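You operate a simulated robot arm through the tools that you are given. There is no shell and no other tool.

Carry out the task below with a simulated robot arm. There is one attempt and no reset: what you move stays moved.

JOB
Clear the strap board, lay the grey coil on it and ratchet it tight.
Fine: foam block to the narrow blue mat; coil over the post, strap end buckled, lever down at the end. Set down upright: foam block.

Only the result counts: the job must be done as asked and must still hold three seconds after the hand-in. Knocking over, shifting, dropping, spilling or breaking anything else fails it.

ROBOT AND FRAMES
A 6-joint arm with a four-finger gripper, fixed in place. Base frame: the origin is at the foot of the arm, x ahead of it, y to its left, z up; the work surface is at about z = 740. Lengths are in mm, angles in rad, forces in N, time in s.
With the tool pointing down near the work surface it reaches from about 500 to 900 mm from the base axis. Its first joint turns from -2.897 to 2.897 rad. Payload 3.43 kg.
The TCP is the grasp point between the finger pads, 30 mm short of the fingertips. In the tool frame z runs along the fingers and y along their closing line. Largest opening 120 mm; the body of the gripper starts 85 mm behind the TCP.
Orientation is that of the tool frame in the base frame, as a unit quaternion [x, y, z, w]. With the fingers straight down and closing along the base's y, the tool's x points along the base's -x, its y along +y and its z along -z.

CONTROLS
- The arm moves only by the tool drive_tool. Its argument "deltas" is a list of rows, each a list of 7 numbers: the shift along the tool's x, y, z in mm, then the turn, a rotation vector about the tool's x, y, z in rad, then the opening in per cent of the stroke, from 0 (shut) to 100 (fully open). In form: [[x, y, z, wx, wy, wz, gripper], ...]. A call has 1 to 20 rows; each row is the pose to reach, as a shift and turn from the pose commanded when the call began, along the tool's axes at that moment. Each row takes 0.2 s and may step no farther than 50 mm and 0.15 rad from the row before; otherwise, or with a gripper value out of range, the whole call is refused. Where a pose cannot be reached the arm comes as near as it can. A force on the tool above 50 N (or 10 N above the force at the start of the call, whichever is more), or a blocked arm, ends the call early, and 0.2 s more pass. Each finger halts on what it meets, pressing with about 35 N; the grip force reading is that of the motor and also rises with nothing between the fingers. The clock runs only during rows and for 0.2 s after the last one: add rows that repeat a pose to give the fingers time. The reply holds the time, the measured pose of the TCP, the force on the tool along the base axes, the opening and the grip force, in the units named above and with some noise, with the torque about the TCP (base axes, N m) and any sound that the robot's microphone picked up, and new pictures: "show" is both (left out), scene, wrist or none.
- Cameras (640 x 400 px; columns grow to the right, rows downward): "scene" is fixed at [401.1, 650.1, 1328.7]; the picture's right is [-0.98, -0.18, 0.00], its down [-0.09, 0.49, -0.87] and it looks along [0.16, -0.85, -0.50] (base axes); focal length 300 px, centre (320, 200). "wrist" rides on the gripper at [71, -17, -121] in the tool frame; the picture's right is [0.23, 0.97, 0.00], its down [-0.81, 0.19, -0.55] and it looks along [-0.54, 0.13, 0.83] (tool axes); focal length 275 px, centre (320, 200). There is no depth. A picture from a camera that has moved, and an enlarged one, comes with that camera's place and axes in the base frame and with its lens.
- lift_body(by): slides the trunk up (or, below 0, down) by that many mm; the arm rides with it, the base frame stays. It gives what a move gives, with no picture.
- inspect(camera, box): a new picture of the part [left, top, right, bottom] of that camera's present view, enlarged. The clock stands still meanwhile.
- hand_in(): hands the job in; it is judged then, once.

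Places have to be worked out from the pictures, the camera data and where the tool is seen. Open the gripper and draw the arm clear of the work before you hand the job in, unless the task says otherwise.

The tools are called by a JSON object that holds its "api" and its "payload". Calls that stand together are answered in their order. drive_tool: Moves the arm, as the interface text tells. Its arguments: {"type":"object","properties":{"deltas":{"type":"array","items":{"type":"array","items":{"type":"number"}}},"show":{"type":"string","enum":["both","scene","wrist","none"]}},"required":["deltas"]} The other tools are called the same way: lift_body (by) slides the trunk up or down; inspect (camera, box) takes an enlarged picture of a part of a camera's view; hand_in () hands the job in.

At the start:

```text
time: 0.0
eef_pos: [547.8, -8.4, 1038.8]
ee_rot: [0.0, 1.0, 0.0, 0.001]
ft_force: [-0.7, 0.1, 0.5]
torque: [-0.01, -0.01, 0.03]
grip_width: 119.7
grip_force: 0.0
trunk travel left (down, up): [-100.0, 440.0]
```

scene: 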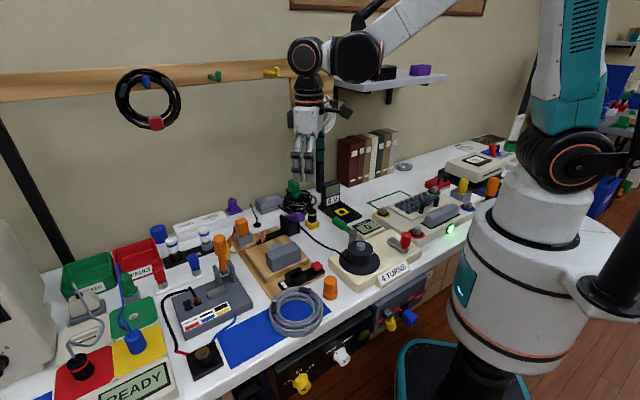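
wrist: 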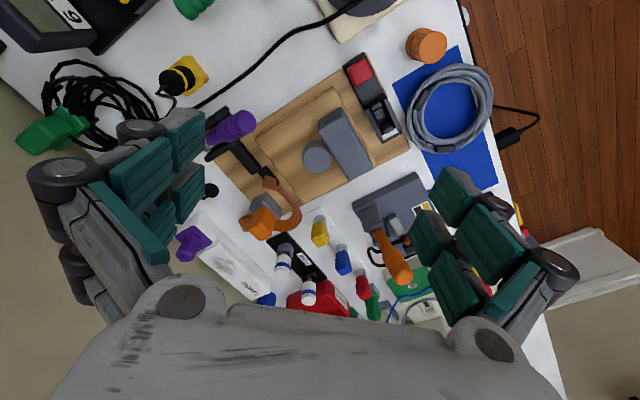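

I start by looking closely at the strap board and surroundings in both cameras.

{"api": "inspect", "payload": {"camera": "scene", "box": [150, 190, 350, 370]}}

{"api": "inspect", "payload": {"camera": "wrist", "box": [180, 30, 520, 260]}}

{"api": "inspect", "payload": {"camera": "scene", "box": [300, 130, 540, 300]}}

```text
2.22 times, centred on (250, 280) of scene
camera zoom: at [401.1, 650.1, 1328.7], right [-0.98, -0.18, 0.0], down [-0.09, 0.49, -0.87], along [0.16, -0.85, -0.5], focal length 667 px, centre (476, 22)
```

zoom: 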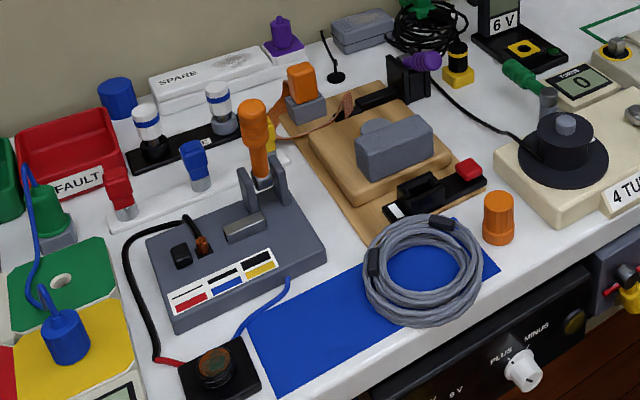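

```text
1.74 times, centred on (350, 145) of wrist
camera zoom: at [475.2, -25.5, 1160.2], right [-0.23, 0.97, 0.0], down [0.81, 0.19, 0.55], along [0.54, 0.13, -0.83], focal length 479 px, centre (268, 296)
```

zoom: 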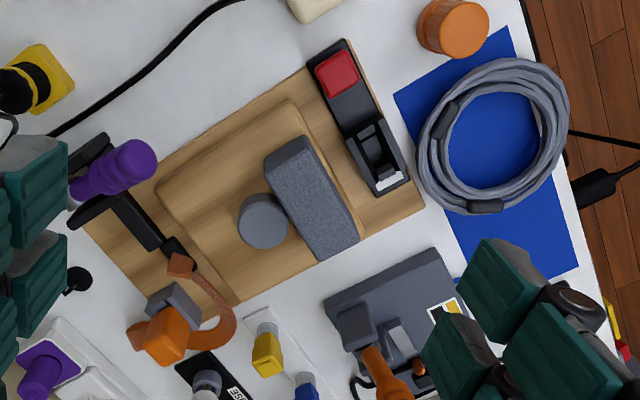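

```text
2.35 times, centred on (420, 215) of scene
camera zoom: at [401.1, 650.1, 1328.7], right [-0.98, -0.18, 0.0], down [-0.09, 0.49, -0.87], along [0.16, -0.85, -0.5], focal length 706 px, centre (85, 165)
```

zoom: 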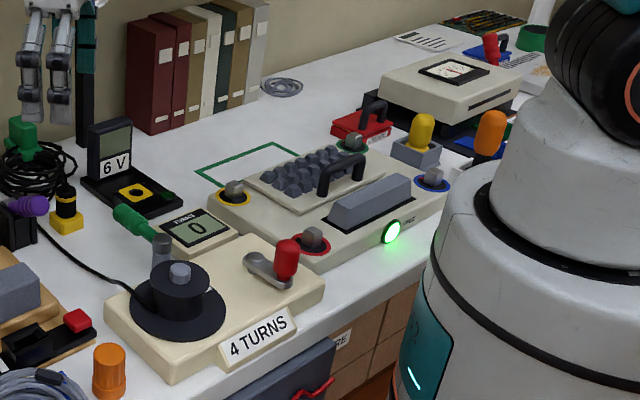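

I see a wooden strap board with a post, a foam block, a red-button buckle, and a ratchet with purple lever. I need to find the blue mats, so I zoom into other areas.

{"api": "inspect", "payload": {"camera": "scene", "box": [0, 240, 200, 400]}}

{"api": "inspect", "payload": {"camera": "scene", "box": [430, 100, 640, 230]}}

{"api": "inspect", "payload": {"camera": "scene", "box": [220, 190, 340, 265]}}

{"api": "inspect", "payload": {"camera": "scene", "box": [240, 265, 360, 345]}}

```text
2.50 times, centred on (100, 320) of scene
camera zoom: at [401.1, 650.1, 1328.7], right [-0.98, -0.18, 0.0], down [-0.09, 0.49, -0.87], along [0.16, -0.85, -0.5], focal length 750 px, centre (870, -100)
```

zoom: 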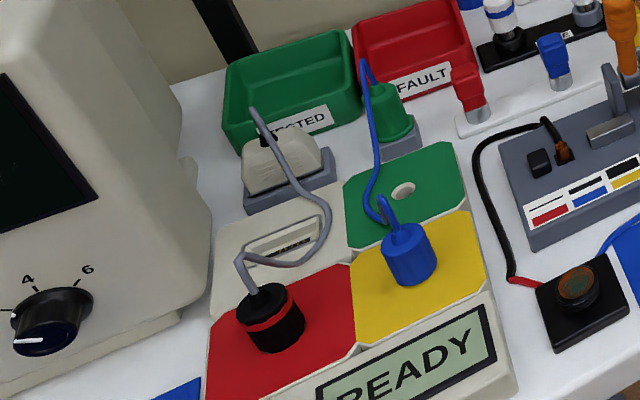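

```text
3.05 times, centred on (535, 165) of scene
camera zoom: at [401.1, 650.1, 1328.7], right [-0.98, -0.18, 0.0], down [-0.09, 0.49, -0.87], along [0.16, -0.85, -0.5], focal length 915 px, centre (-335, 307)
```

zoom: 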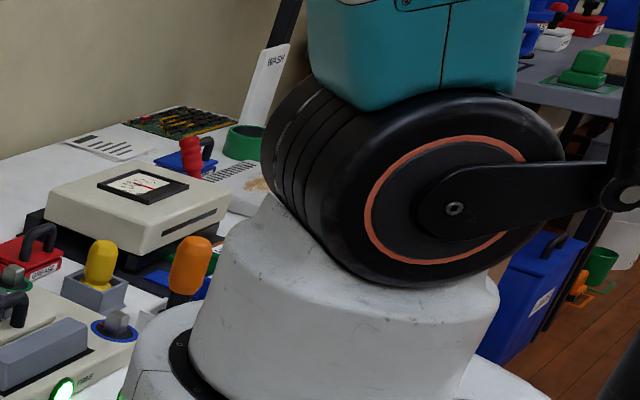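

```text
5.33 times, centred on (280, 228) of scene
camera zoom: at [401.1, 650.1, 1328.7], right [-0.98, -0.18, 0.0], down [-0.09, 0.49, -0.87], along [0.16, -0.85, -0.5], focal length 1601 px, centre (533, 53)
```

zoom: 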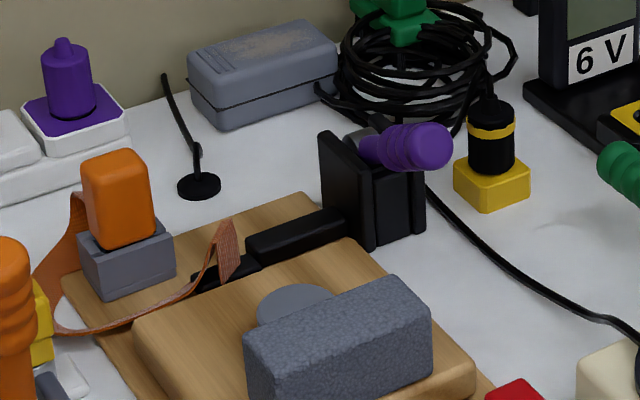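

```text
5.00 times, centred on (300, 305) of scene
camera zoom: at [401.1, 650.1, 1328.7], right [-0.98, -0.18, 0.0], down [-0.09, 0.49, -0.87], along [0.16, -0.85, -0.5], focal length 1501 px, centre (420, -325)
```

zoom: 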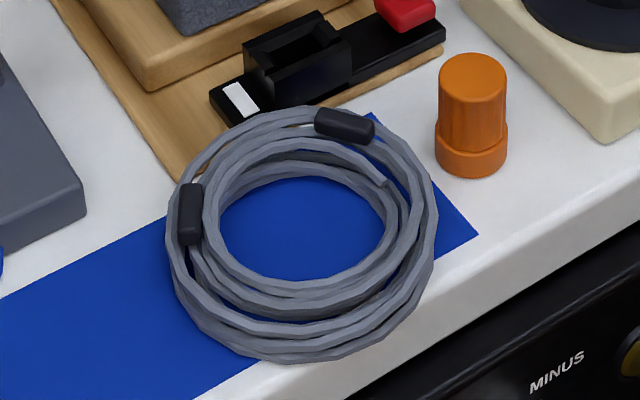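

The coil sits on a blue strip that seems about 93×250 mm. I check for other blue mats by moving the wrist camera to +y at this height.

{"api": "drive_tool", "payload": {"deltas": [[0, 45, 0, 0, 0, 0, 100], [0, 90, 0, 0, 0, 0, 100], [0, 135, 0, 0, 0, 0, 100], [0, 180, 0, 0, 0, 0, 100], [0, 220, 0, 0, 0, 0, 100], [0, 220, 0, 0, 0, 0, 100]]}}

```text
time: 1.4
eef_pos: [546.7, 211.2, 1041.2]
ee_rot: [0.001, 1.0, 0.0, 0.0]
ft_force: [0.2, 0.3, 0.4]
torque: [-0.08, 0.01, 0.0]
grip_width: 119.9
grip_force: 0.0
trunk travel left (down, up): [-100.0, 440.0]
camera wrist: at [474.7, 195.2, 1161.2], right [-0.23, 0.97, 0.0], down [0.81, 0.19, 0.55], along [0.54, 0.13, -0.83], focal length 275 px, centre (320, 200)
```

scene: 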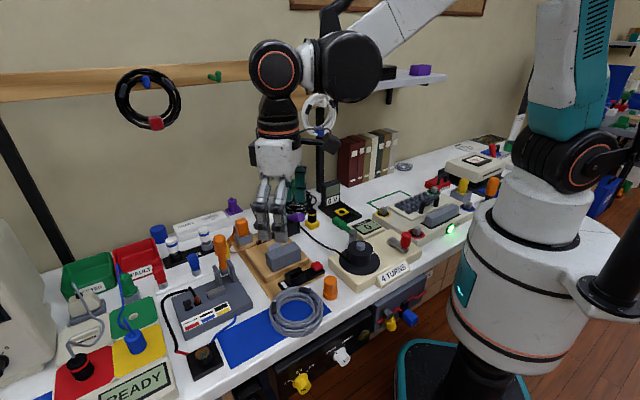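
wrist: 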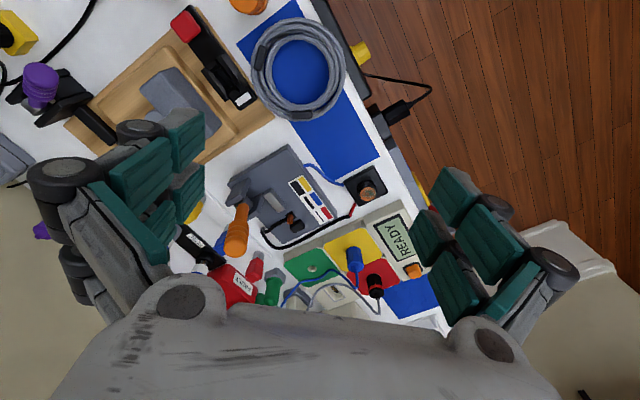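

A second blue mat lies beyond the READY board; I zoom in on both.

{"api": "inspect", "payload": {"camera": "wrist", "box": [330, 200, 490, 330]}}

{"api": "inspect", "payload": {"camera": "wrist", "box": [130, 0, 400, 200]}}

```text
3.08 times, centred on (410, 265) of wrist
camera zoom: at [474.7, 195.2, 1161.2], right [-0.23, 0.97, 0.0], down [0.81, 0.19, 0.55], along [0.54, 0.13, -0.83], focal length 847 px, centre (43, 0)
```

zoom: 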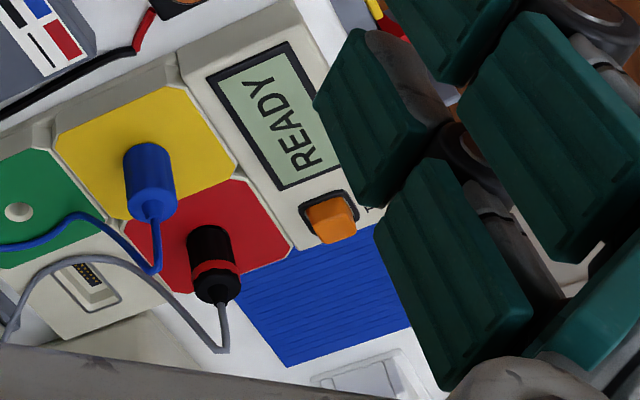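

```text
2.00 times, centred on (265, 100) of wrist
camera zoom: at [474.7, 195.2, 1161.2], right [-0.23, 0.97, 0.0], down [0.81, 0.19, 0.55], along [0.54, 0.13, -0.83], focal length 551 px, centre (430, 400)
```

zoom: 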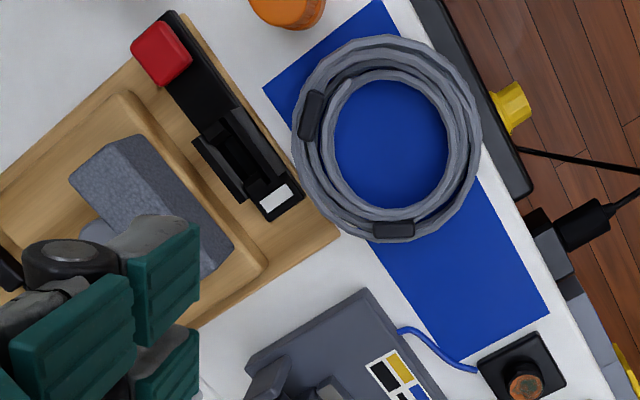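

The second blue mat is ~100×105 mm and out of reach, so the narrow mat is the one under the coil. Now I go look at the strap board from the buckle side, yawed -45°.

{"api": "drive_tool", "payload": {"deltas": [[5, -20, 10, 0, 0, 0.131, 100], [10, -40, 20, 0, 0, 0.262, 100], [15, -60, 30, 0, 0, 0.393, 100], [20, -80, 40, 0, 0, 0.524, 100], [25, -100, 50, 0, 0, 0.655, 100], [29, -118, 60, 0, 0, 0.785, 100], [29, -118, 60, 0, 0, 0.785, 100]], "show": "wrist"}}

{"api": "inspect", "payload": {"camera": "wrist", "box": [120, 60, 520, 310]}}

```text
time: 3.0
eef_pos: [519.4, 94.3, 978.9]
ee_rot: [0.383, 0.924, 0.0, 0.0]
ft_force: [0.0, -0.4, 0.8]
torque: [-0.01, 0.02, 0.02]
grip_width: 120.1
grip_force: 0.0
trunk travel left (down, up): [-100.0, 440.0]
camera wrist: at [455.4, 132.0, 1100.1], right [0.53, 0.85, 0.0], down [0.71, -0.44, 0.55], along [0.47, -0.29, -0.83], focal length 275 px, centre (320, 200)
```

wrist: 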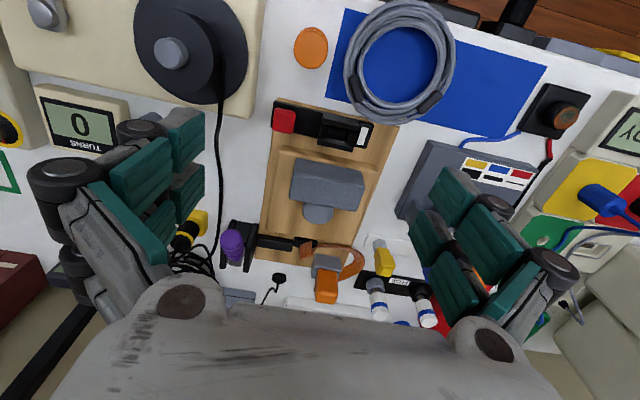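

```text
1.60 times, centred on (320, 185) of wrist
camera zoom: at [455.4, 132.0, 1100.1], right [0.53, 0.85, 0.0], down [0.71, -0.44, 0.55], along [0.47, -0.29, -0.83], focal length 440 px, centre (320, 224)
```

zoom: 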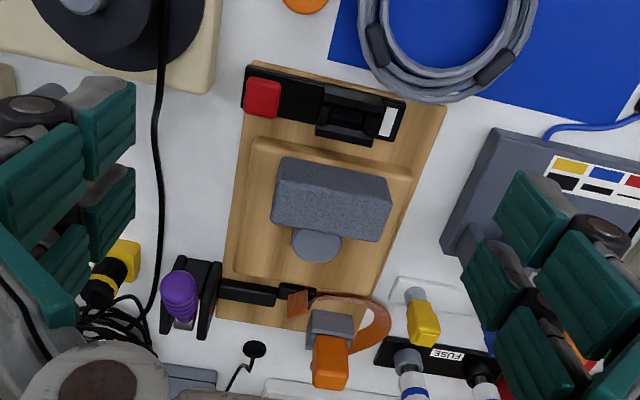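

{"api": "inspect", "payload": {"camera": "wrist", "box": [250, 80, 410, 180]}}

{"api": "inspect", "payload": {"camera": "wrist", "box": [210, 210, 400, 320]}}

{"api": "inspect", "payload": {"camera": "wrist", "box": [320, 0, 560, 150]}}

{"api": "inspect", "payload": {"camera": "scene", "box": [265, 240, 335, 285]}}

```text
4.00 times, centred on (330, 130) of wrist
camera zoom: at [455.4, 132.0, 1100.1], right [0.53, 0.85, 0.0], down [0.71, -0.44, 0.55], along [0.47, -0.29, -0.83], focal length 1101 px, centre (280, 480)
```

zoom: 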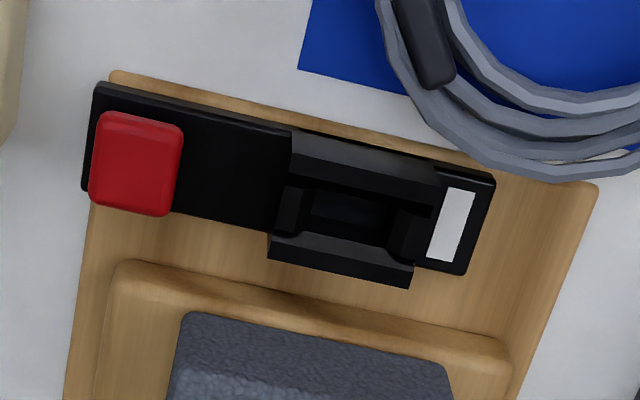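

```text
3.37 times, centred on (305, 265) of wrist
camera zoom: at [455.4, 132.0, 1100.1], right [0.53, 0.85, 0.0], down [0.71, -0.44, 0.55], along [0.47, -0.29, -0.83], focal length 927 px, centre (370, -19)
```

zoom: 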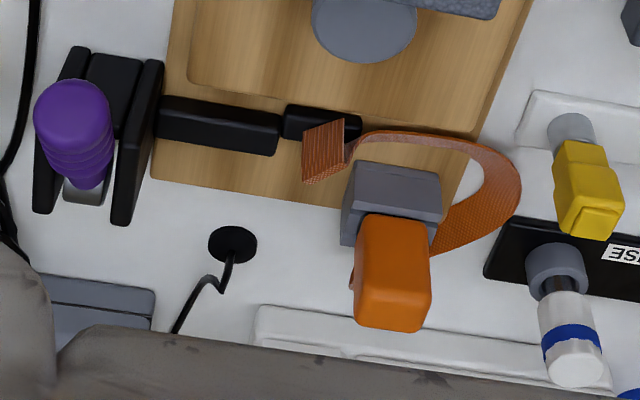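

```text
2.67 times, centred on (440, 75) of wrist
camera zoom: at [455.4, 132.0, 1100.1], right [0.53, 0.85, 0.0], down [0.71, -0.44, 0.55], along [0.47, -0.29, -0.83], focal length 734 px, centre (0, 533)
```

zoom: 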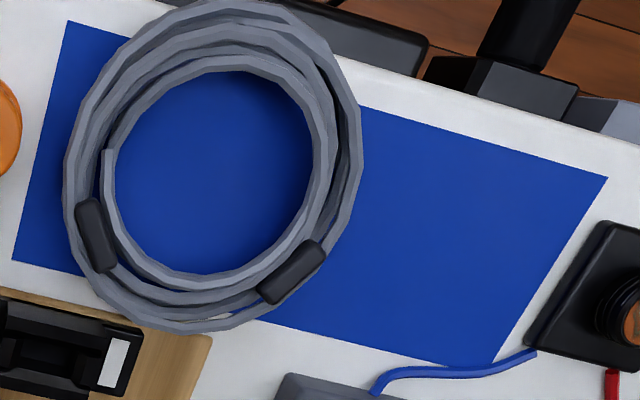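

```text
8.89 times, centred on (300, 262) of scene
camera zoom: at [401.1, 650.1, 1328.7], right [-0.98, -0.18, 0.0], down [-0.09, 0.49, -0.87], along [0.16, -0.85, -0.5], focal length 2668 px, centre (498, -356)
```

zoom: 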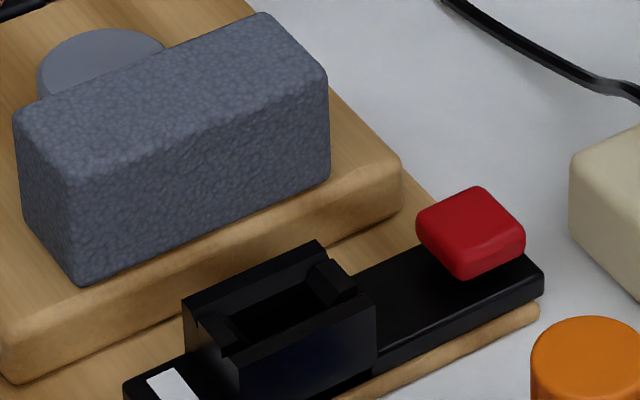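

{"api": "inspect", "payload": {"camera": "wrist", "box": [270, 140, 390, 230]}}

{"api": "inspect", "payload": {"camera": "scene", "box": [240, 215, 340, 285]}}

```text
4.44 times, centred on (330, 185) of wrist
camera zoom: at [455.4, 132.0, 1100.1], right [0.53, 0.85, 0.0], down [0.71, -0.44, 0.55], along [0.47, -0.29, -0.83], focal length 1224 px, centre (276, 267)
```

zoom: 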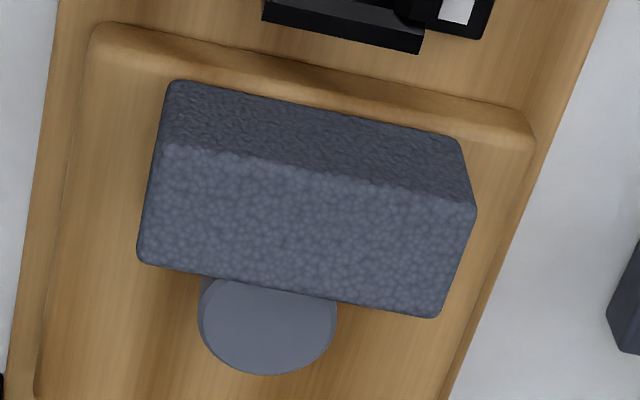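

```text
5.71 times, centred on (290, 250) of scene
camera zoom: at [401.1, 650.1, 1328.7], right [-0.98, -0.18, 0.0], down [-0.09, 0.49, -0.87], along [0.16, -0.85, -0.5], focal length 1715 px, centre (491, -86)
```

zoom: 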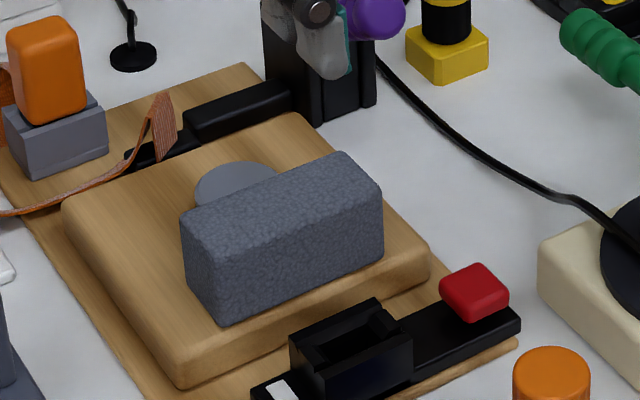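

Foam estimated ≈88×39×42 mm, centre (620, 42), top z≈803, long axis along 45°; the post is at about (655, 5), top ≈775. I'll yaw to +45° so the fingers close across the foam's width, hovering above it, with the gripper half open.

{"api": "drive_tool", "payload": {"deltas": [[-10, 3, 0, 0, 0, -0.143, 100], [-20, 6, 0, 0, 0, -0.286, 100], [-30, 9, 0, 0, 0, -0.428, 90], [-40, 12, 0, 0, 0, -0.571, 80], [-50, 15, 0, 0, 0, -0.714, 70], [-60, 18, 0, 0, 0, -0.857, 60], [-70, 21, 0, 0, 0, -1.0, 55], [-80, 25, 0, 0, 0, -1.142, 50], [-90, 28, 0, 0, 0, -1.285, 50], [-100, 31, 0, 0, 0, -1.428, 50], [-108, 34, 0, 0, 0, -1.571, 50], [-108, 34, 0, 0, 0, -1.571, 50]]}}

{"api": "inspect", "payload": {"camera": "wrist", "box": [160, 60, 480, 260]}}

```text
time: 5.6
eef_pos: [620.3, 41.4, 979.2]
ee_rot: [-0.385, 0.923, 0.0, -0.001]
ft_force: [0.9, 0.1, -0.4]
torque: [-0.03, -0.02, 0.03]
grip_width: 60.1
grip_force: 0.0
trunk travel left (down, up): [-100.0, 440.0]
camera wrist: at [580.0, -21.3, 1100.1], right [-0.85, 0.52, 0.0], down [0.44, 0.71, 0.55], along [0.29, 0.47, -0.83], focal length 275 px, centre (320, 200)
```

scene: 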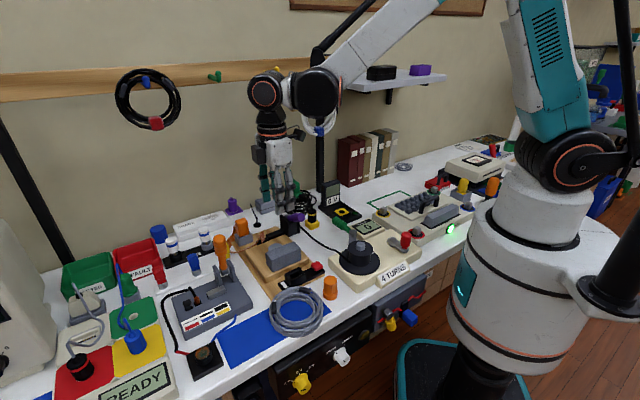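
wrist: 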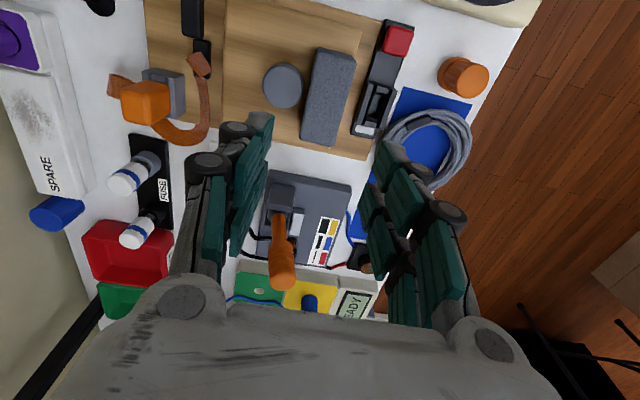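

```text
2.00 times, centred on (320, 160) of wrist
camera zoom: at [580.0, -21.3, 1100.1], right [-0.85, 0.52, 0.0], down [0.44, 0.71, 0.55], along [0.29, 0.47, -0.83], focal length 551 px, centre (320, 280)
```

zoom: 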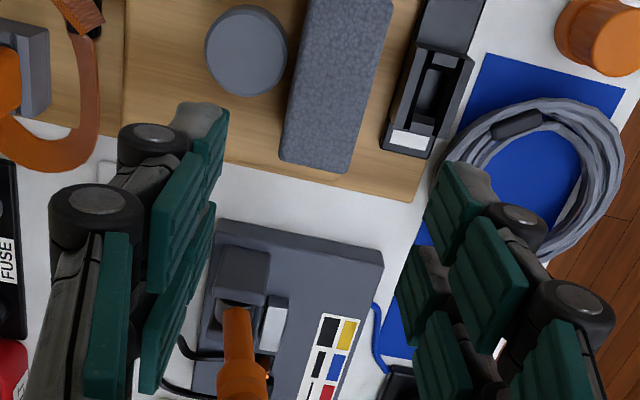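

New triangulation puts the foam centre at (614, 45), top ≈815, post top ≈790 at (646, 10). I'll grip the foam 30 mm off-centre toward +u so the far finger misses the post; first go down to 880 and look.

{"api": "drive_tool", "payload": {"deltas": [[-14, 4, 25, 0, 0, 0, 45], [-28, 7, 60, 0, 0, 0, 45], [-28, 7, 99, 0, 0, 0, 45], [-28, 7, 99, 0, 0, 0, 45]]}}

{"api": "inspect", "payload": {"camera": "wrist", "box": [180, 0, 460, 260]}}

{"api": "inspect", "payload": {"camera": "scene", "box": [220, 160, 340, 290]}}

```text
time: 6.6
eef_pos: [633.9, 66.2, 879.5]
ee_rot: [-0.383, 0.924, 0.0, 0.0]
ft_force: [-0.4, -0.5, 0.0]
torque: [0.02, -0.01, -0.01]
grip_width: 54.1
grip_force: 0.1
trunk travel left (down, up): [-100.0, 440.0]
camera wrist: at [594.8, 3.2, 1001.0], right [-0.85, 0.52, 0.0], down [0.44, 0.71, 0.55], along [0.29, 0.47, -0.83], focal length 275 px, centre (320, 200)
```

scene: 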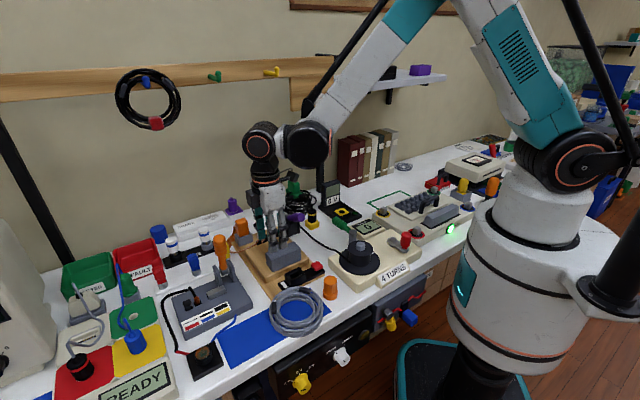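
wrist: 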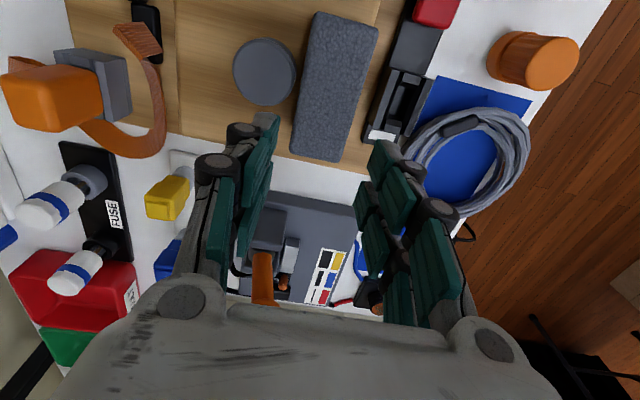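

```text
1.54 times, centred on (320, 130) of wrist
camera zoom: at [594.8, 3.2, 1001.0], right [-0.85, 0.52, 0.0], down [0.44, 0.71, 0.55], along [0.29, 0.47, -0.83], focal length 424 px, centre (320, 308)
```

zoom: 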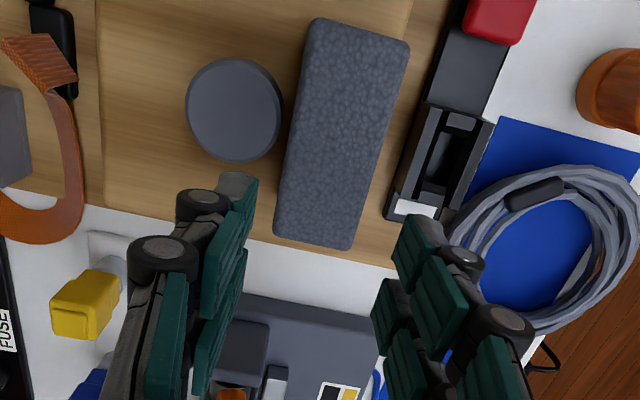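

```text
3.08 times, centred on (280, 225) of scene
camera zoom: at [401.1, 650.1, 1328.7], right [-0.98, -0.18, 0.0], down [-0.09, 0.49, -0.87], along [0.16, -0.85, -0.5], focal length 924 px, centre (443, 123)
```

zoom: 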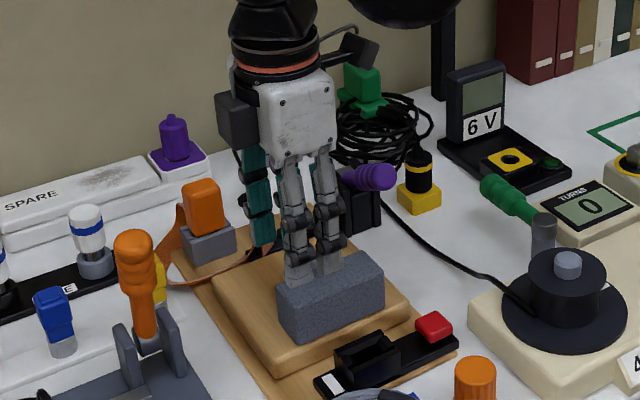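

Third view confirms foam top 815, centre (613.5, 44). Descend to tip z≈791 and close.

{"api": "drive_tool", "payload": {"deltas": [[0, -1, 30, 0, 0, 0, 45], [0, -1, 58, 0, 0, 0, 45], [0, -1, 58, 0, 0, 0, 45], [0, -1, 58, 0, 0, 0, 20], [0, -1, 58, 0, 0, 0, 20], [0, -1, 58, 0, 0, 0, 20]]}}

{"api": "inspect", "payload": {"camera": "scene", "box": [220, 160, 340, 290]}}

```text
time: 8.0
eef_pos: [634.6, 64.3, 823.1]
ee_rot: [-0.383, 0.924, 0.0, 0.0]
ft_force: [-1.3, -0.7, 3.7]
torque: [0.0, 0.09, -0.05]
grip_width: 39.1
grip_force: 35.1
trunk travel left (down, up): [-100.0, 440.0]
camera wrist: at [595.3, 2.3, 943.8], right [-0.85, 0.52, 0.0], down [0.44, 0.71, 0.55], along [0.29, 0.47, -0.83], focal length 275 px, centre (320, 200)
```

scene: 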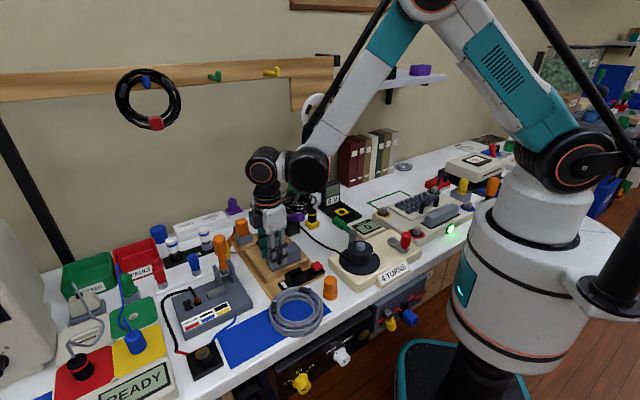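
wrist: 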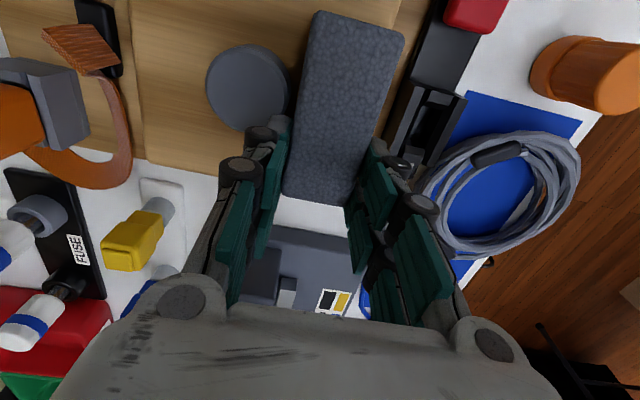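

```text
3.08 times, centred on (280, 225) of scene
camera zoom: at [401.1, 650.1, 1328.7], right [-0.98, -0.18, 0.0], down [-0.09, 0.49, -0.87], along [0.16, -0.85, -0.5], focal length 924 px, centre (443, 123)
```

zoom: 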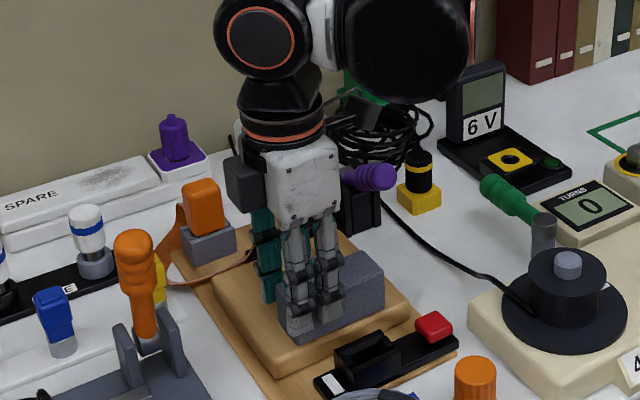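

Foam gripped (39 mm). Lift 60 mm and carry toward the free end of the mat, target foam centre ≈(641, 259), then look.

{"api": "drive_tool", "payload": {"deltas": [[0, 0, -20, 0, 0, 0, 20], [0, 0, -45, 0, 0, 0, 20], [0, 0, -65, 0, 0, 0, 20], [-25, 19, -65, 0, 0, 0, 20], [-50, 38, -65, 0, 0, 0, 20], [-75, 58, -65, 0, 0, 0, 20], [-100, 77, -65, 0, 0, 0, 20], [-125, 96, -65, 0, 0, 0, 20], [-150, 116, -65, 0, 0, 0, 20], [-171, 132, -65, 0, 0, 0, 20], [-171, 132, -65, 0, 0, 0, 20], [-171, 132, -65, 0, 0, 0, 20]]}}

{"api": "inspect", "payload": {"camera": "wrist", "box": [180, 0, 500, 230]}}

{"api": "inspect", "payload": {"camera": "scene", "box": [170, 190, 350, 380]}}

```text
time: 10.6
eef_pos: [662.1, 280.4, 888.6]
ee_rot: [-0.384, 0.923, -0.001, 0.0]
ft_force: [0.6, -0.2, -1.1]
torque: [-0.01, -0.02, 0.0]
grip_width: 38.9
grip_force: 35.0
trunk travel left (down, up): [-100.0, 440.0]
camera wrist: at [622.9, 217.0, 1008.5], right [-0.85, 0.52, 0.0], down [0.44, 0.71, 0.55], along [0.29, 0.47, -0.83], focal length 275 px, centre (320, 200)
```

scene: 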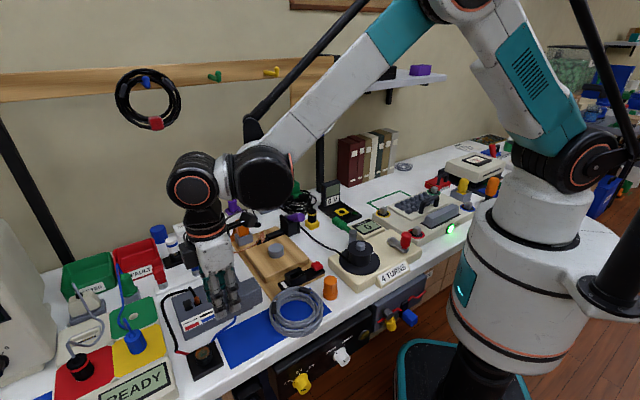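
wrist: 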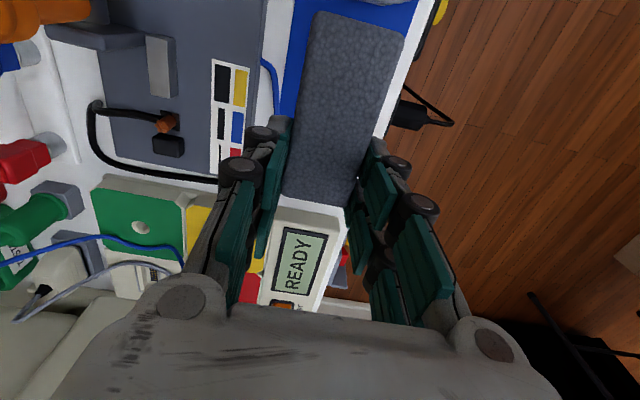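

```text
1.74 times, centred on (340, 115) of wrist
camera zoom: at [622.9, 217.0, 1008.5], right [-0.85, 0.52, 0.0], down [0.44, 0.71, 0.55], along [0.29, 0.47, -0.83], focal length 479 px, centre (285, 348)
```

zoom: 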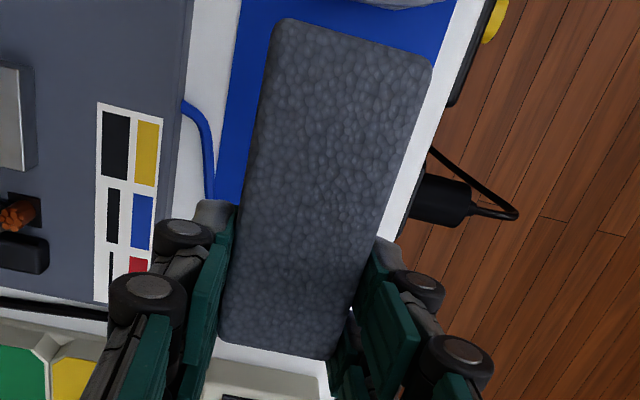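

```text
2.11 times, centred on (260, 285) of scene
camera zoom: at [401.1, 650.1, 1328.7], right [-0.98, -0.18, 0.0], down [-0.09, 0.49, -0.87], along [0.16, -0.85, -0.5], focal length 632 px, centre (446, 21)
```

zoom: 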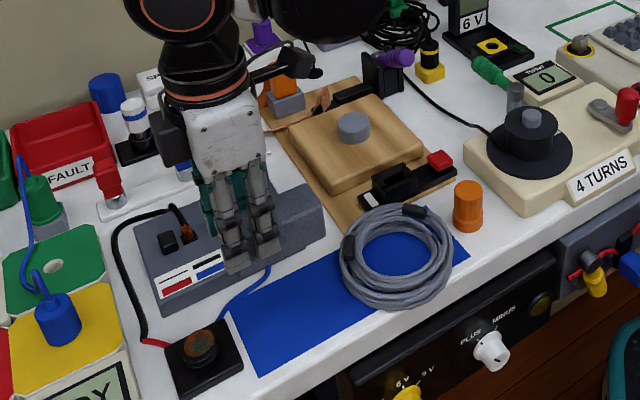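

Foam centre is over ≈(640, 257.5), as wanted. Lower 85 mm and check.

{"api": "drive_tool", "payload": {"deltas": [[0, 0, 30, 0, 0, 0, 20], [0, 0, 60, 0, 0, 0, 20], [0, 0, 75, 0, 0, 0, 20], [0, 0, 85, 0, 0, 0, 20], [0, 0, 85, 0, 0, 0, 20]]}}

{"api": "inspect", "payload": {"camera": "scene", "box": [200, 260, 300, 380]}}

```text
time: 11.8
eef_pos: [661.4, 279.1, 801.7]
ee_rot: [-0.383, 0.924, 0.0, -0.001]
ft_force: [-0.3, -0.1, -0.1]
torque: [0.03, -0.05, 0.0]
grip_width: 38.9
grip_force: 35.0
trunk travel left (down, up): [-100.0, 440.0]
camera wrist: at [622.5, 217.1, 922.8], right [-0.85, 0.52, 0.0], down [0.44, 0.71, 0.55], along [0.29, 0.47, -0.83], focal length 275 px, centre (320, 200)
```

scene: 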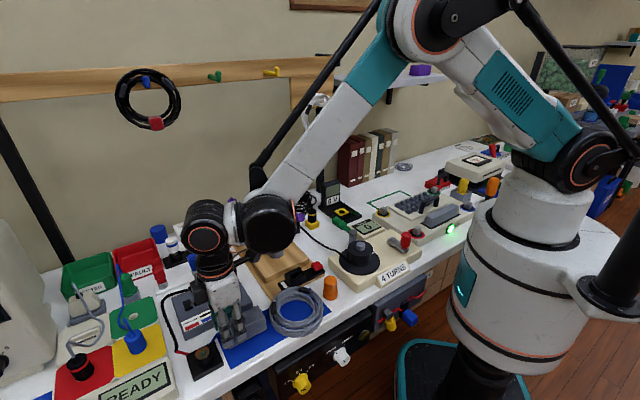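
wrist: 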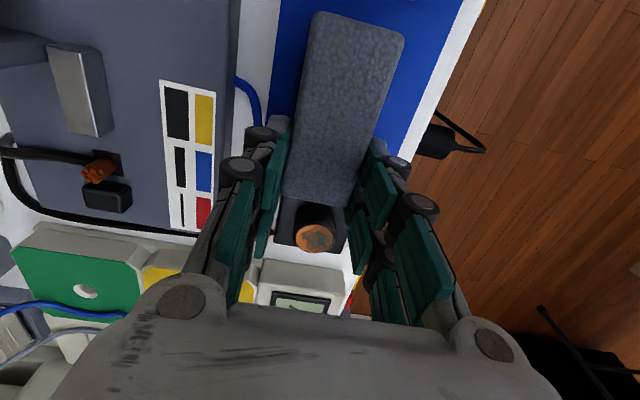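

```text
3.33 times, centred on (250, 320) of scene
camera zoom: at [401.1, 650.1, 1328.7], right [-0.98, -0.18, 0.0], down [-0.09, 0.49, -0.87], along [0.16, -0.85, -0.5], focal length 1001 px, centre (553, -200)
```

zoom: 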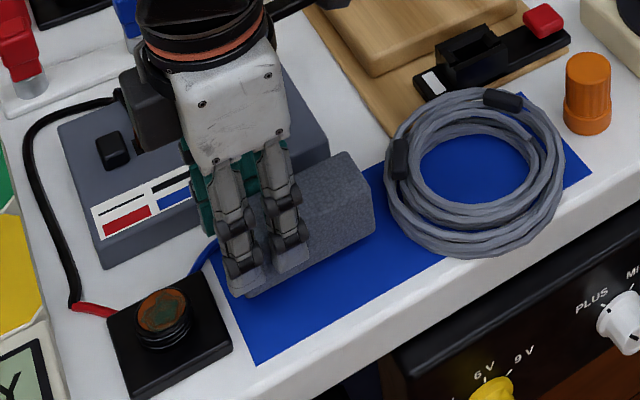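

Not yet in contact. Continue in small steps down.

{"api": "drive_tool", "payload": {"deltas": [[0, 0, 3, 0, 0, 0, 20], [0, 0, 5, 0, 0, 0, 20], [0, 0, 7, 0, 0, 0, 20], [0, 0, 7, 0, 0, 0, 20]], "show": "none"}}

```text
time: 12.8
eef_pos: [661.3, 279.1, 795.7]
ee_rot: [-0.383, 0.924, 0.0, 0.0]
ft_force: [-0.3, -0.2, -0.3]
torque: [-0.01, -0.04, 0.02]
grip_width: 38.8
grip_force: 34.6
trunk travel left (down, up): [-100.0, 440.0]
```

{"api": "drive_tool", "payload": {"deltas": [[0, 0, 1, 0, 0, 0, 20], [0, 0, 2, 0, 0, 0, 20], [0, 0, 2, 0, 0, 0, 20]], "show": "none"}}

{"api": "inspect", "payload": {"camera": "scene", "box": [210, 290, 290, 370]}}

```text
time: 13.6
eef_pos: [661.8, 280.0, 793.1]
ee_rot: [-0.383, 0.924, 0.0, 0.0]
ft_force: [1.2, -0.4, -0.2]
torque: [0.0, -0.02, -0.05]
grip_width: 38.8
grip_force: 34.7
trunk travel left (down, up): [-100.0, 440.0]
```

```text
5.00 times, centred on (250, 330) of scene
camera zoom: at [401.1, 650.1, 1328.7], right [-0.98, -0.18, 0.0], down [-0.09, 0.49, -0.87], along [0.16, -0.85, -0.5], focal length 1501 px, centre (670, -450)
```

zoom: 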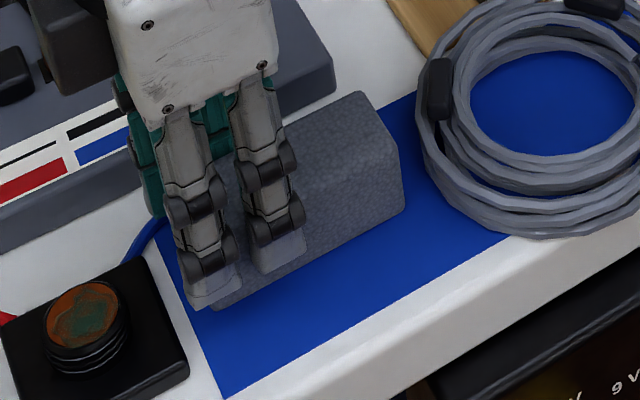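

{"api": "drive_tool", "payload": {"deltas": [[0, 0, 1, 0, 0, 0, 20], [0, 0, 2, 0, 0, 0, 20], [0, 0, 2, 0, 0, 0, 20]], "show": "none"}}

```text
time: 14.4
eef_pos: [660.4, 279.5, 792.3]
ee_rot: [-0.383, 0.924, 0.0, 0.0]
ft_force: [7.2, 4.5, 25.7]
torque: [-0.2, 0.07, 0.07]
grip_width: 38.8
grip_force: 34.8
trunk travel left (down, up): [-100.0, 440.0]
```

Contact felt (26 N). Ease up slightly, open to 54 mm, then rise.

{"api": "drive_tool", "payload": {"deltas": [[0, 0, -1.5, 0, 0, 0, 20], [0, 0, -1.5, 0, 0, 0, 45], [0, 0, -1.5, 0, 0, 0, 45], [0, 0, -1.5, 0, 0, 0, 45], [0, 0, -30, 0, 0, 0, 45], [0, 0, -70, 0, 0, 0, 45], [0, 0, -110, 0, 0, 0, 45], [0, 0, -110, 0, 0, 0, 45]]}}

{"api": "inspect", "payload": {"camera": "scene", "box": [190, 260, 340, 380]}}

{"api": "inspect", "payload": {"camera": "wrist", "box": [200, 0, 440, 200]}}

```text
time: 16.2
eef_pos: [661.6, 280.0, 902.3]
ee_rot: [-0.383, 0.924, -0.001, 0.0]
ft_force: [-1.1, -0.4, 0.1]
torque: [0.0, -0.02, -0.03]
grip_width: 54.1
grip_force: 0.1
trunk travel left (down, up): [-100.0, 440.0]
camera wrist: at [622.5, 216.8, 1022.5], right [-0.85, 0.52, 0.0], down [0.44, 0.71, 0.55], along [0.29, 0.47, -0.83], focal length 275 px, centre (320, 200)
```

scene: 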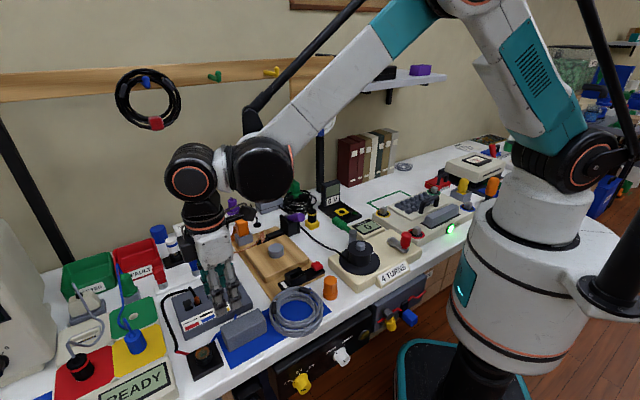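
wrist: 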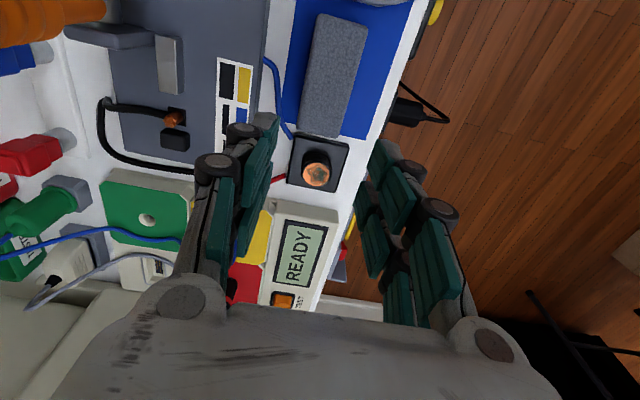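

```text
3.33 times, centred on (265, 320) of scene
camera zoom: at [401.1, 650.1, 1328.7], right [-0.98, -0.18, 0.0], down [-0.09, 0.49, -0.87], along [0.16, -0.85, -0.5], focal length 1001 px, centre (503, -200)
```

zoom: 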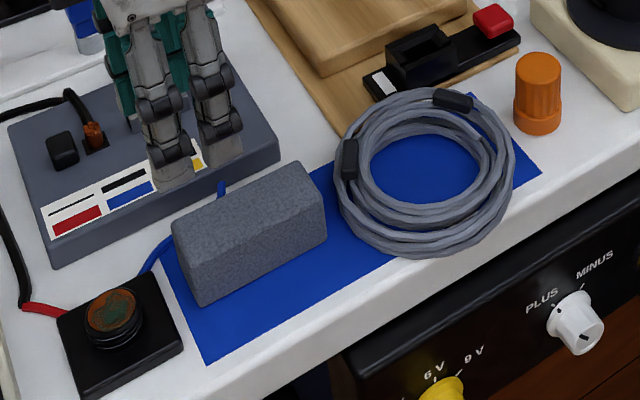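

```text
2.00 times, centred on (320, 100) of wrist
camera zoom: at [622.5, 216.8, 1022.5], right [-0.85, 0.52, 0.0], down [0.44, 0.71, 0.55], along [0.29, 0.47, -0.83], focal length 551 px, centre (320, 400)
```

zoom: 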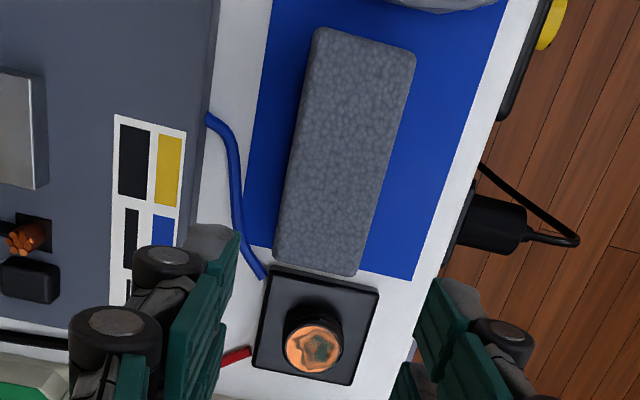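

Foam stands upright on the mat with margin. Next, the coil: move to hover above its front (table edge) side at about (503, 224) with yaw +45° and look.

{"api": "drive_tool", "payload": {"deltas": [[38, 18, 0, 0, 0, 0, 50], [76, 36, 0, 0, 0, 0, 50], [114, 54, 10, 0, 0, 0, 50], [152, 72.5, 22, 0, 0, 0, 50], [152, 72.5, 22, 0, 0, 0, 50]]}}

{"api": "inspect", "payload": {"camera": "wrist", "box": [160, 0, 400, 200]}}

{"api": "inspect", "payload": {"camera": "scene", "box": [255, 220, 345, 350]}}

```text
time: 17.4
eef_pos: [502.7, 222.7, 878.4]
ee_rot: [-0.383, 0.924, 0.001, 0.0]
ft_force: [0.0, -0.1, 1.7]
torque: [0.01, -0.01, -0.01]
grip_width: 60.1
grip_force: 0.0
trunk travel left (down, up): [-100.0, 440.0]
camera wrist: at [463.4, 160.9, 999.3], right [-0.85, 0.52, 0.0], down [0.44, 0.71, 0.55], along [0.29, 0.47, -0.83], focal length 275 px, centre (320, 200)
```

scene: 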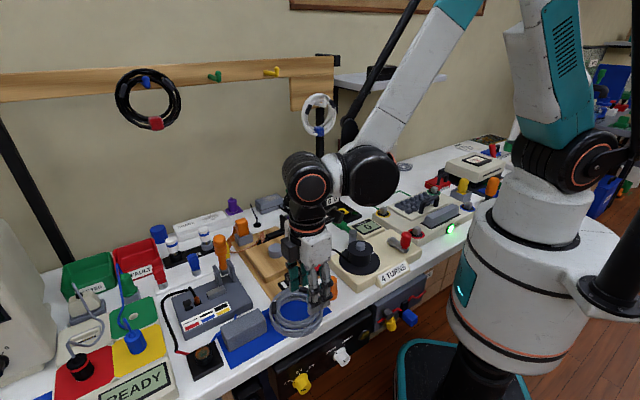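
wrist: 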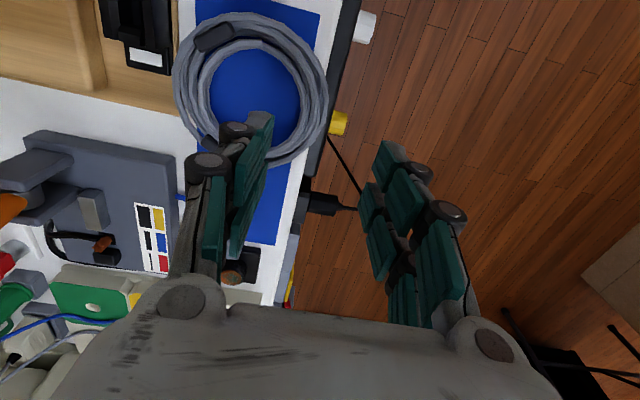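

```text
2.00 times, centred on (280, 100) of wrist
camera zoom: at [463.4, 160.9, 999.3], right [-0.85, 0.52, 0.0], down [0.44, 0.71, 0.55], along [0.29, 0.47, -0.83], focal length 551 px, centre (400, 400)
```

zoom: 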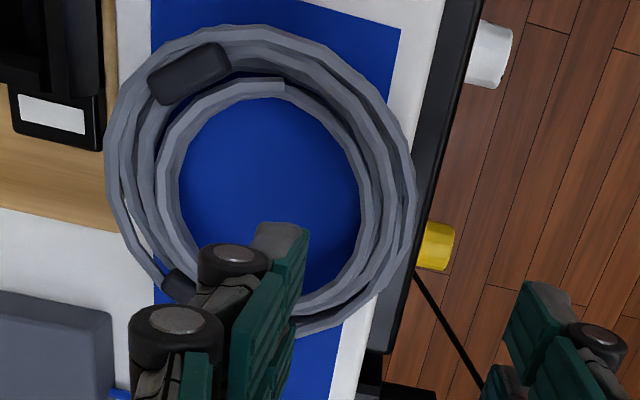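

```text
3.08 times, centred on (300, 285) of scene
camera zoom: at [401.1, 650.1, 1328.7], right [-0.98, -0.18, 0.0], down [-0.09, 0.49, -0.87], along [0.16, -0.85, -0.5], focal length 924 px, centre (382, -62)
```

zoom: 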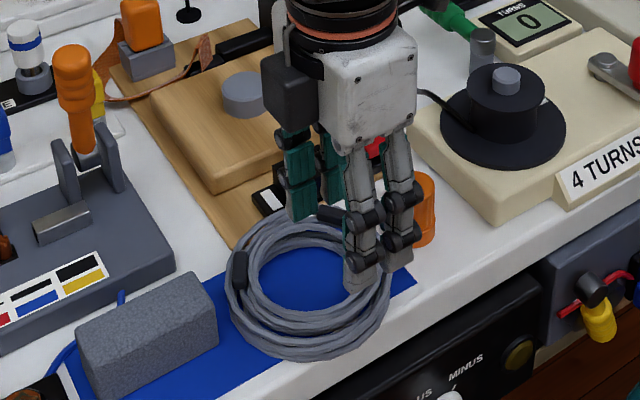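

My two coil position estimates differ by several mm, so I check whether the coil is where it was at the start by taking the same scene zoom.

{"api": "inspect", "payload": {"camera": "scene", "box": [240, 265, 360, 345]}}

{"api": "inspect", "payload": {"camera": "wrist", "box": [160, 0, 340, 180]}}

```text
5.00 times, centred on (300, 305) of scene
camera zoom: at [401.1, 650.1, 1328.7], right [-0.98, -0.18, 0.0], down [-0.09, 0.49, -0.87], along [0.16, -0.85, -0.5], focal length 1501 px, centre (420, -325)
```

zoom: 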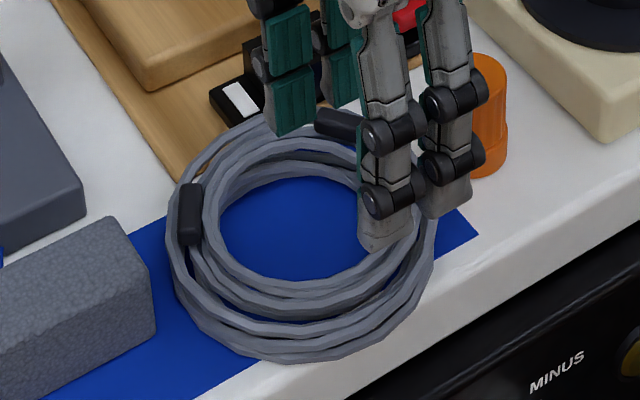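

```text
2.22 times, centred on (250, 90) of wrist
camera zoom: at [463.4, 160.9, 999.3], right [-0.85, 0.52, 0.0], down [0.44, 0.71, 0.55], along [0.29, 0.47, -0.83], focal length 612 px, centre (476, 444)
```

zoom: 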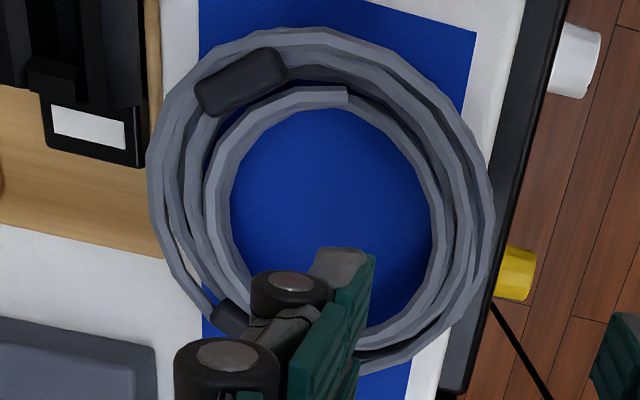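

The coil has not moved; refined centre ≈(546, 182), outer R≈65, inner r≈38. I adjust to TCP (509.6, 219.6), open to 54 mm and descend to 810 to check alignment.

{"api": "drive_tool", "payload": {"deltas": [[-2.7, -7, 20, 0, 0, 0, 45], [-2.7, -7, 45, 0, 0, 0, 45], [-2.7, -7, 68, 0, 0, 0, 45], [-2.7, -7, 68, 0, 0, 0, 45]]}}

{"api": "inspect", "payload": {"camera": "wrist", "box": [150, 0, 450, 220]}}

{"api": "inspect", "payload": {"camera": "scene", "box": [255, 250, 345, 350]}}

```text
time: 18.4
eef_pos: [510.1, 220.4, 811.2]
ee_rot: [-0.384, 0.923, 0.0, 0.0]
ft_force: [0.6, -0.7, 0.8]
torque: [-0.04, 0.0, 0.0]
grip_width: 54.1
grip_force: 0.2
trunk travel left (down, up): [-100.0, 440.0]
camera wrist: at [471.3, 158.1, 931.4], right [-0.85, 0.52, 0.0], down [0.44, 0.71, 0.55], along [0.29, 0.47, -0.83], focal length 275 px, centre (320, 200)
```

scene: 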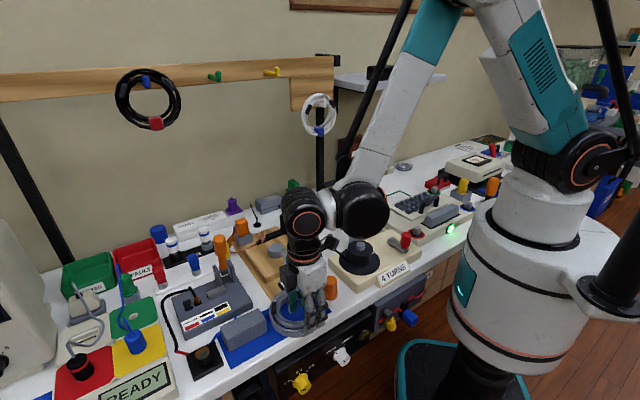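
wrist: 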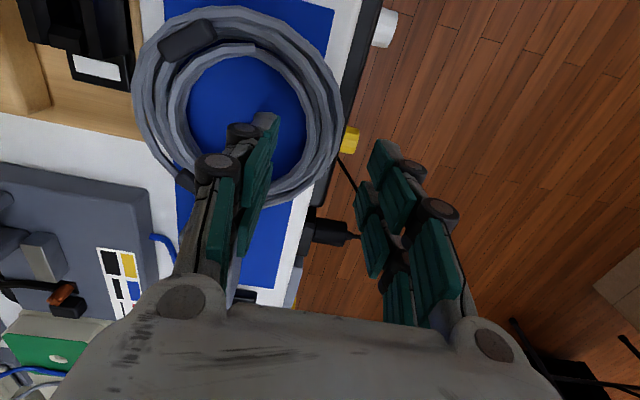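

```text
1.82 times, centred on (300, 110) of wrist
camera zoom: at [471.3, 158.1, 931.4], right [-0.85, 0.52, 0.0], down [0.44, 0.71, 0.55], along [0.29, 0.47, -0.83], focal length 500 px, centre (356, 364)
```

zoom: 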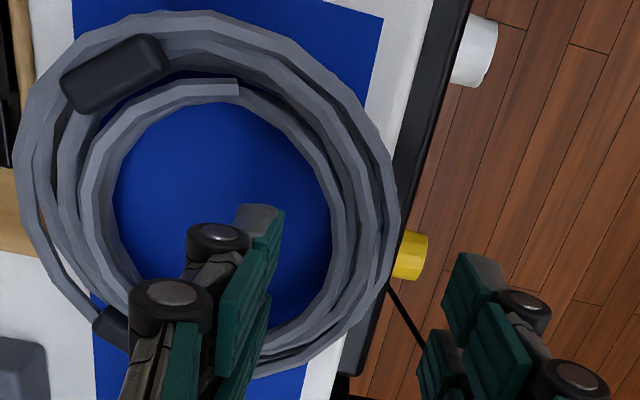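

```text
4.00 times, centred on (300, 300) of scene
camera zoom: at [401.1, 650.1, 1328.7], right [-0.98, -0.18, 0.0], down [-0.09, 0.49, -0.87], along [0.16, -0.85, -0.5], focal length 1201 px, centre (400, -200)
```

zoom: 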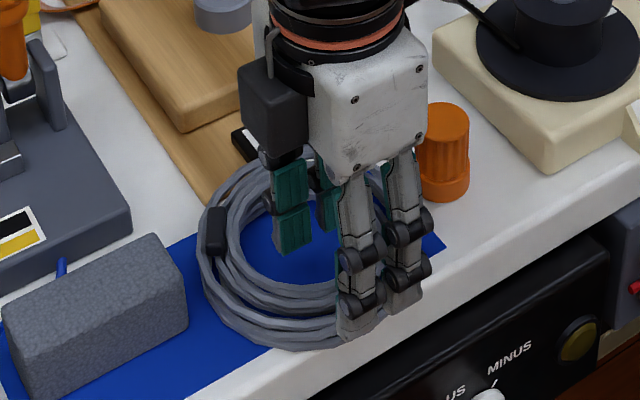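

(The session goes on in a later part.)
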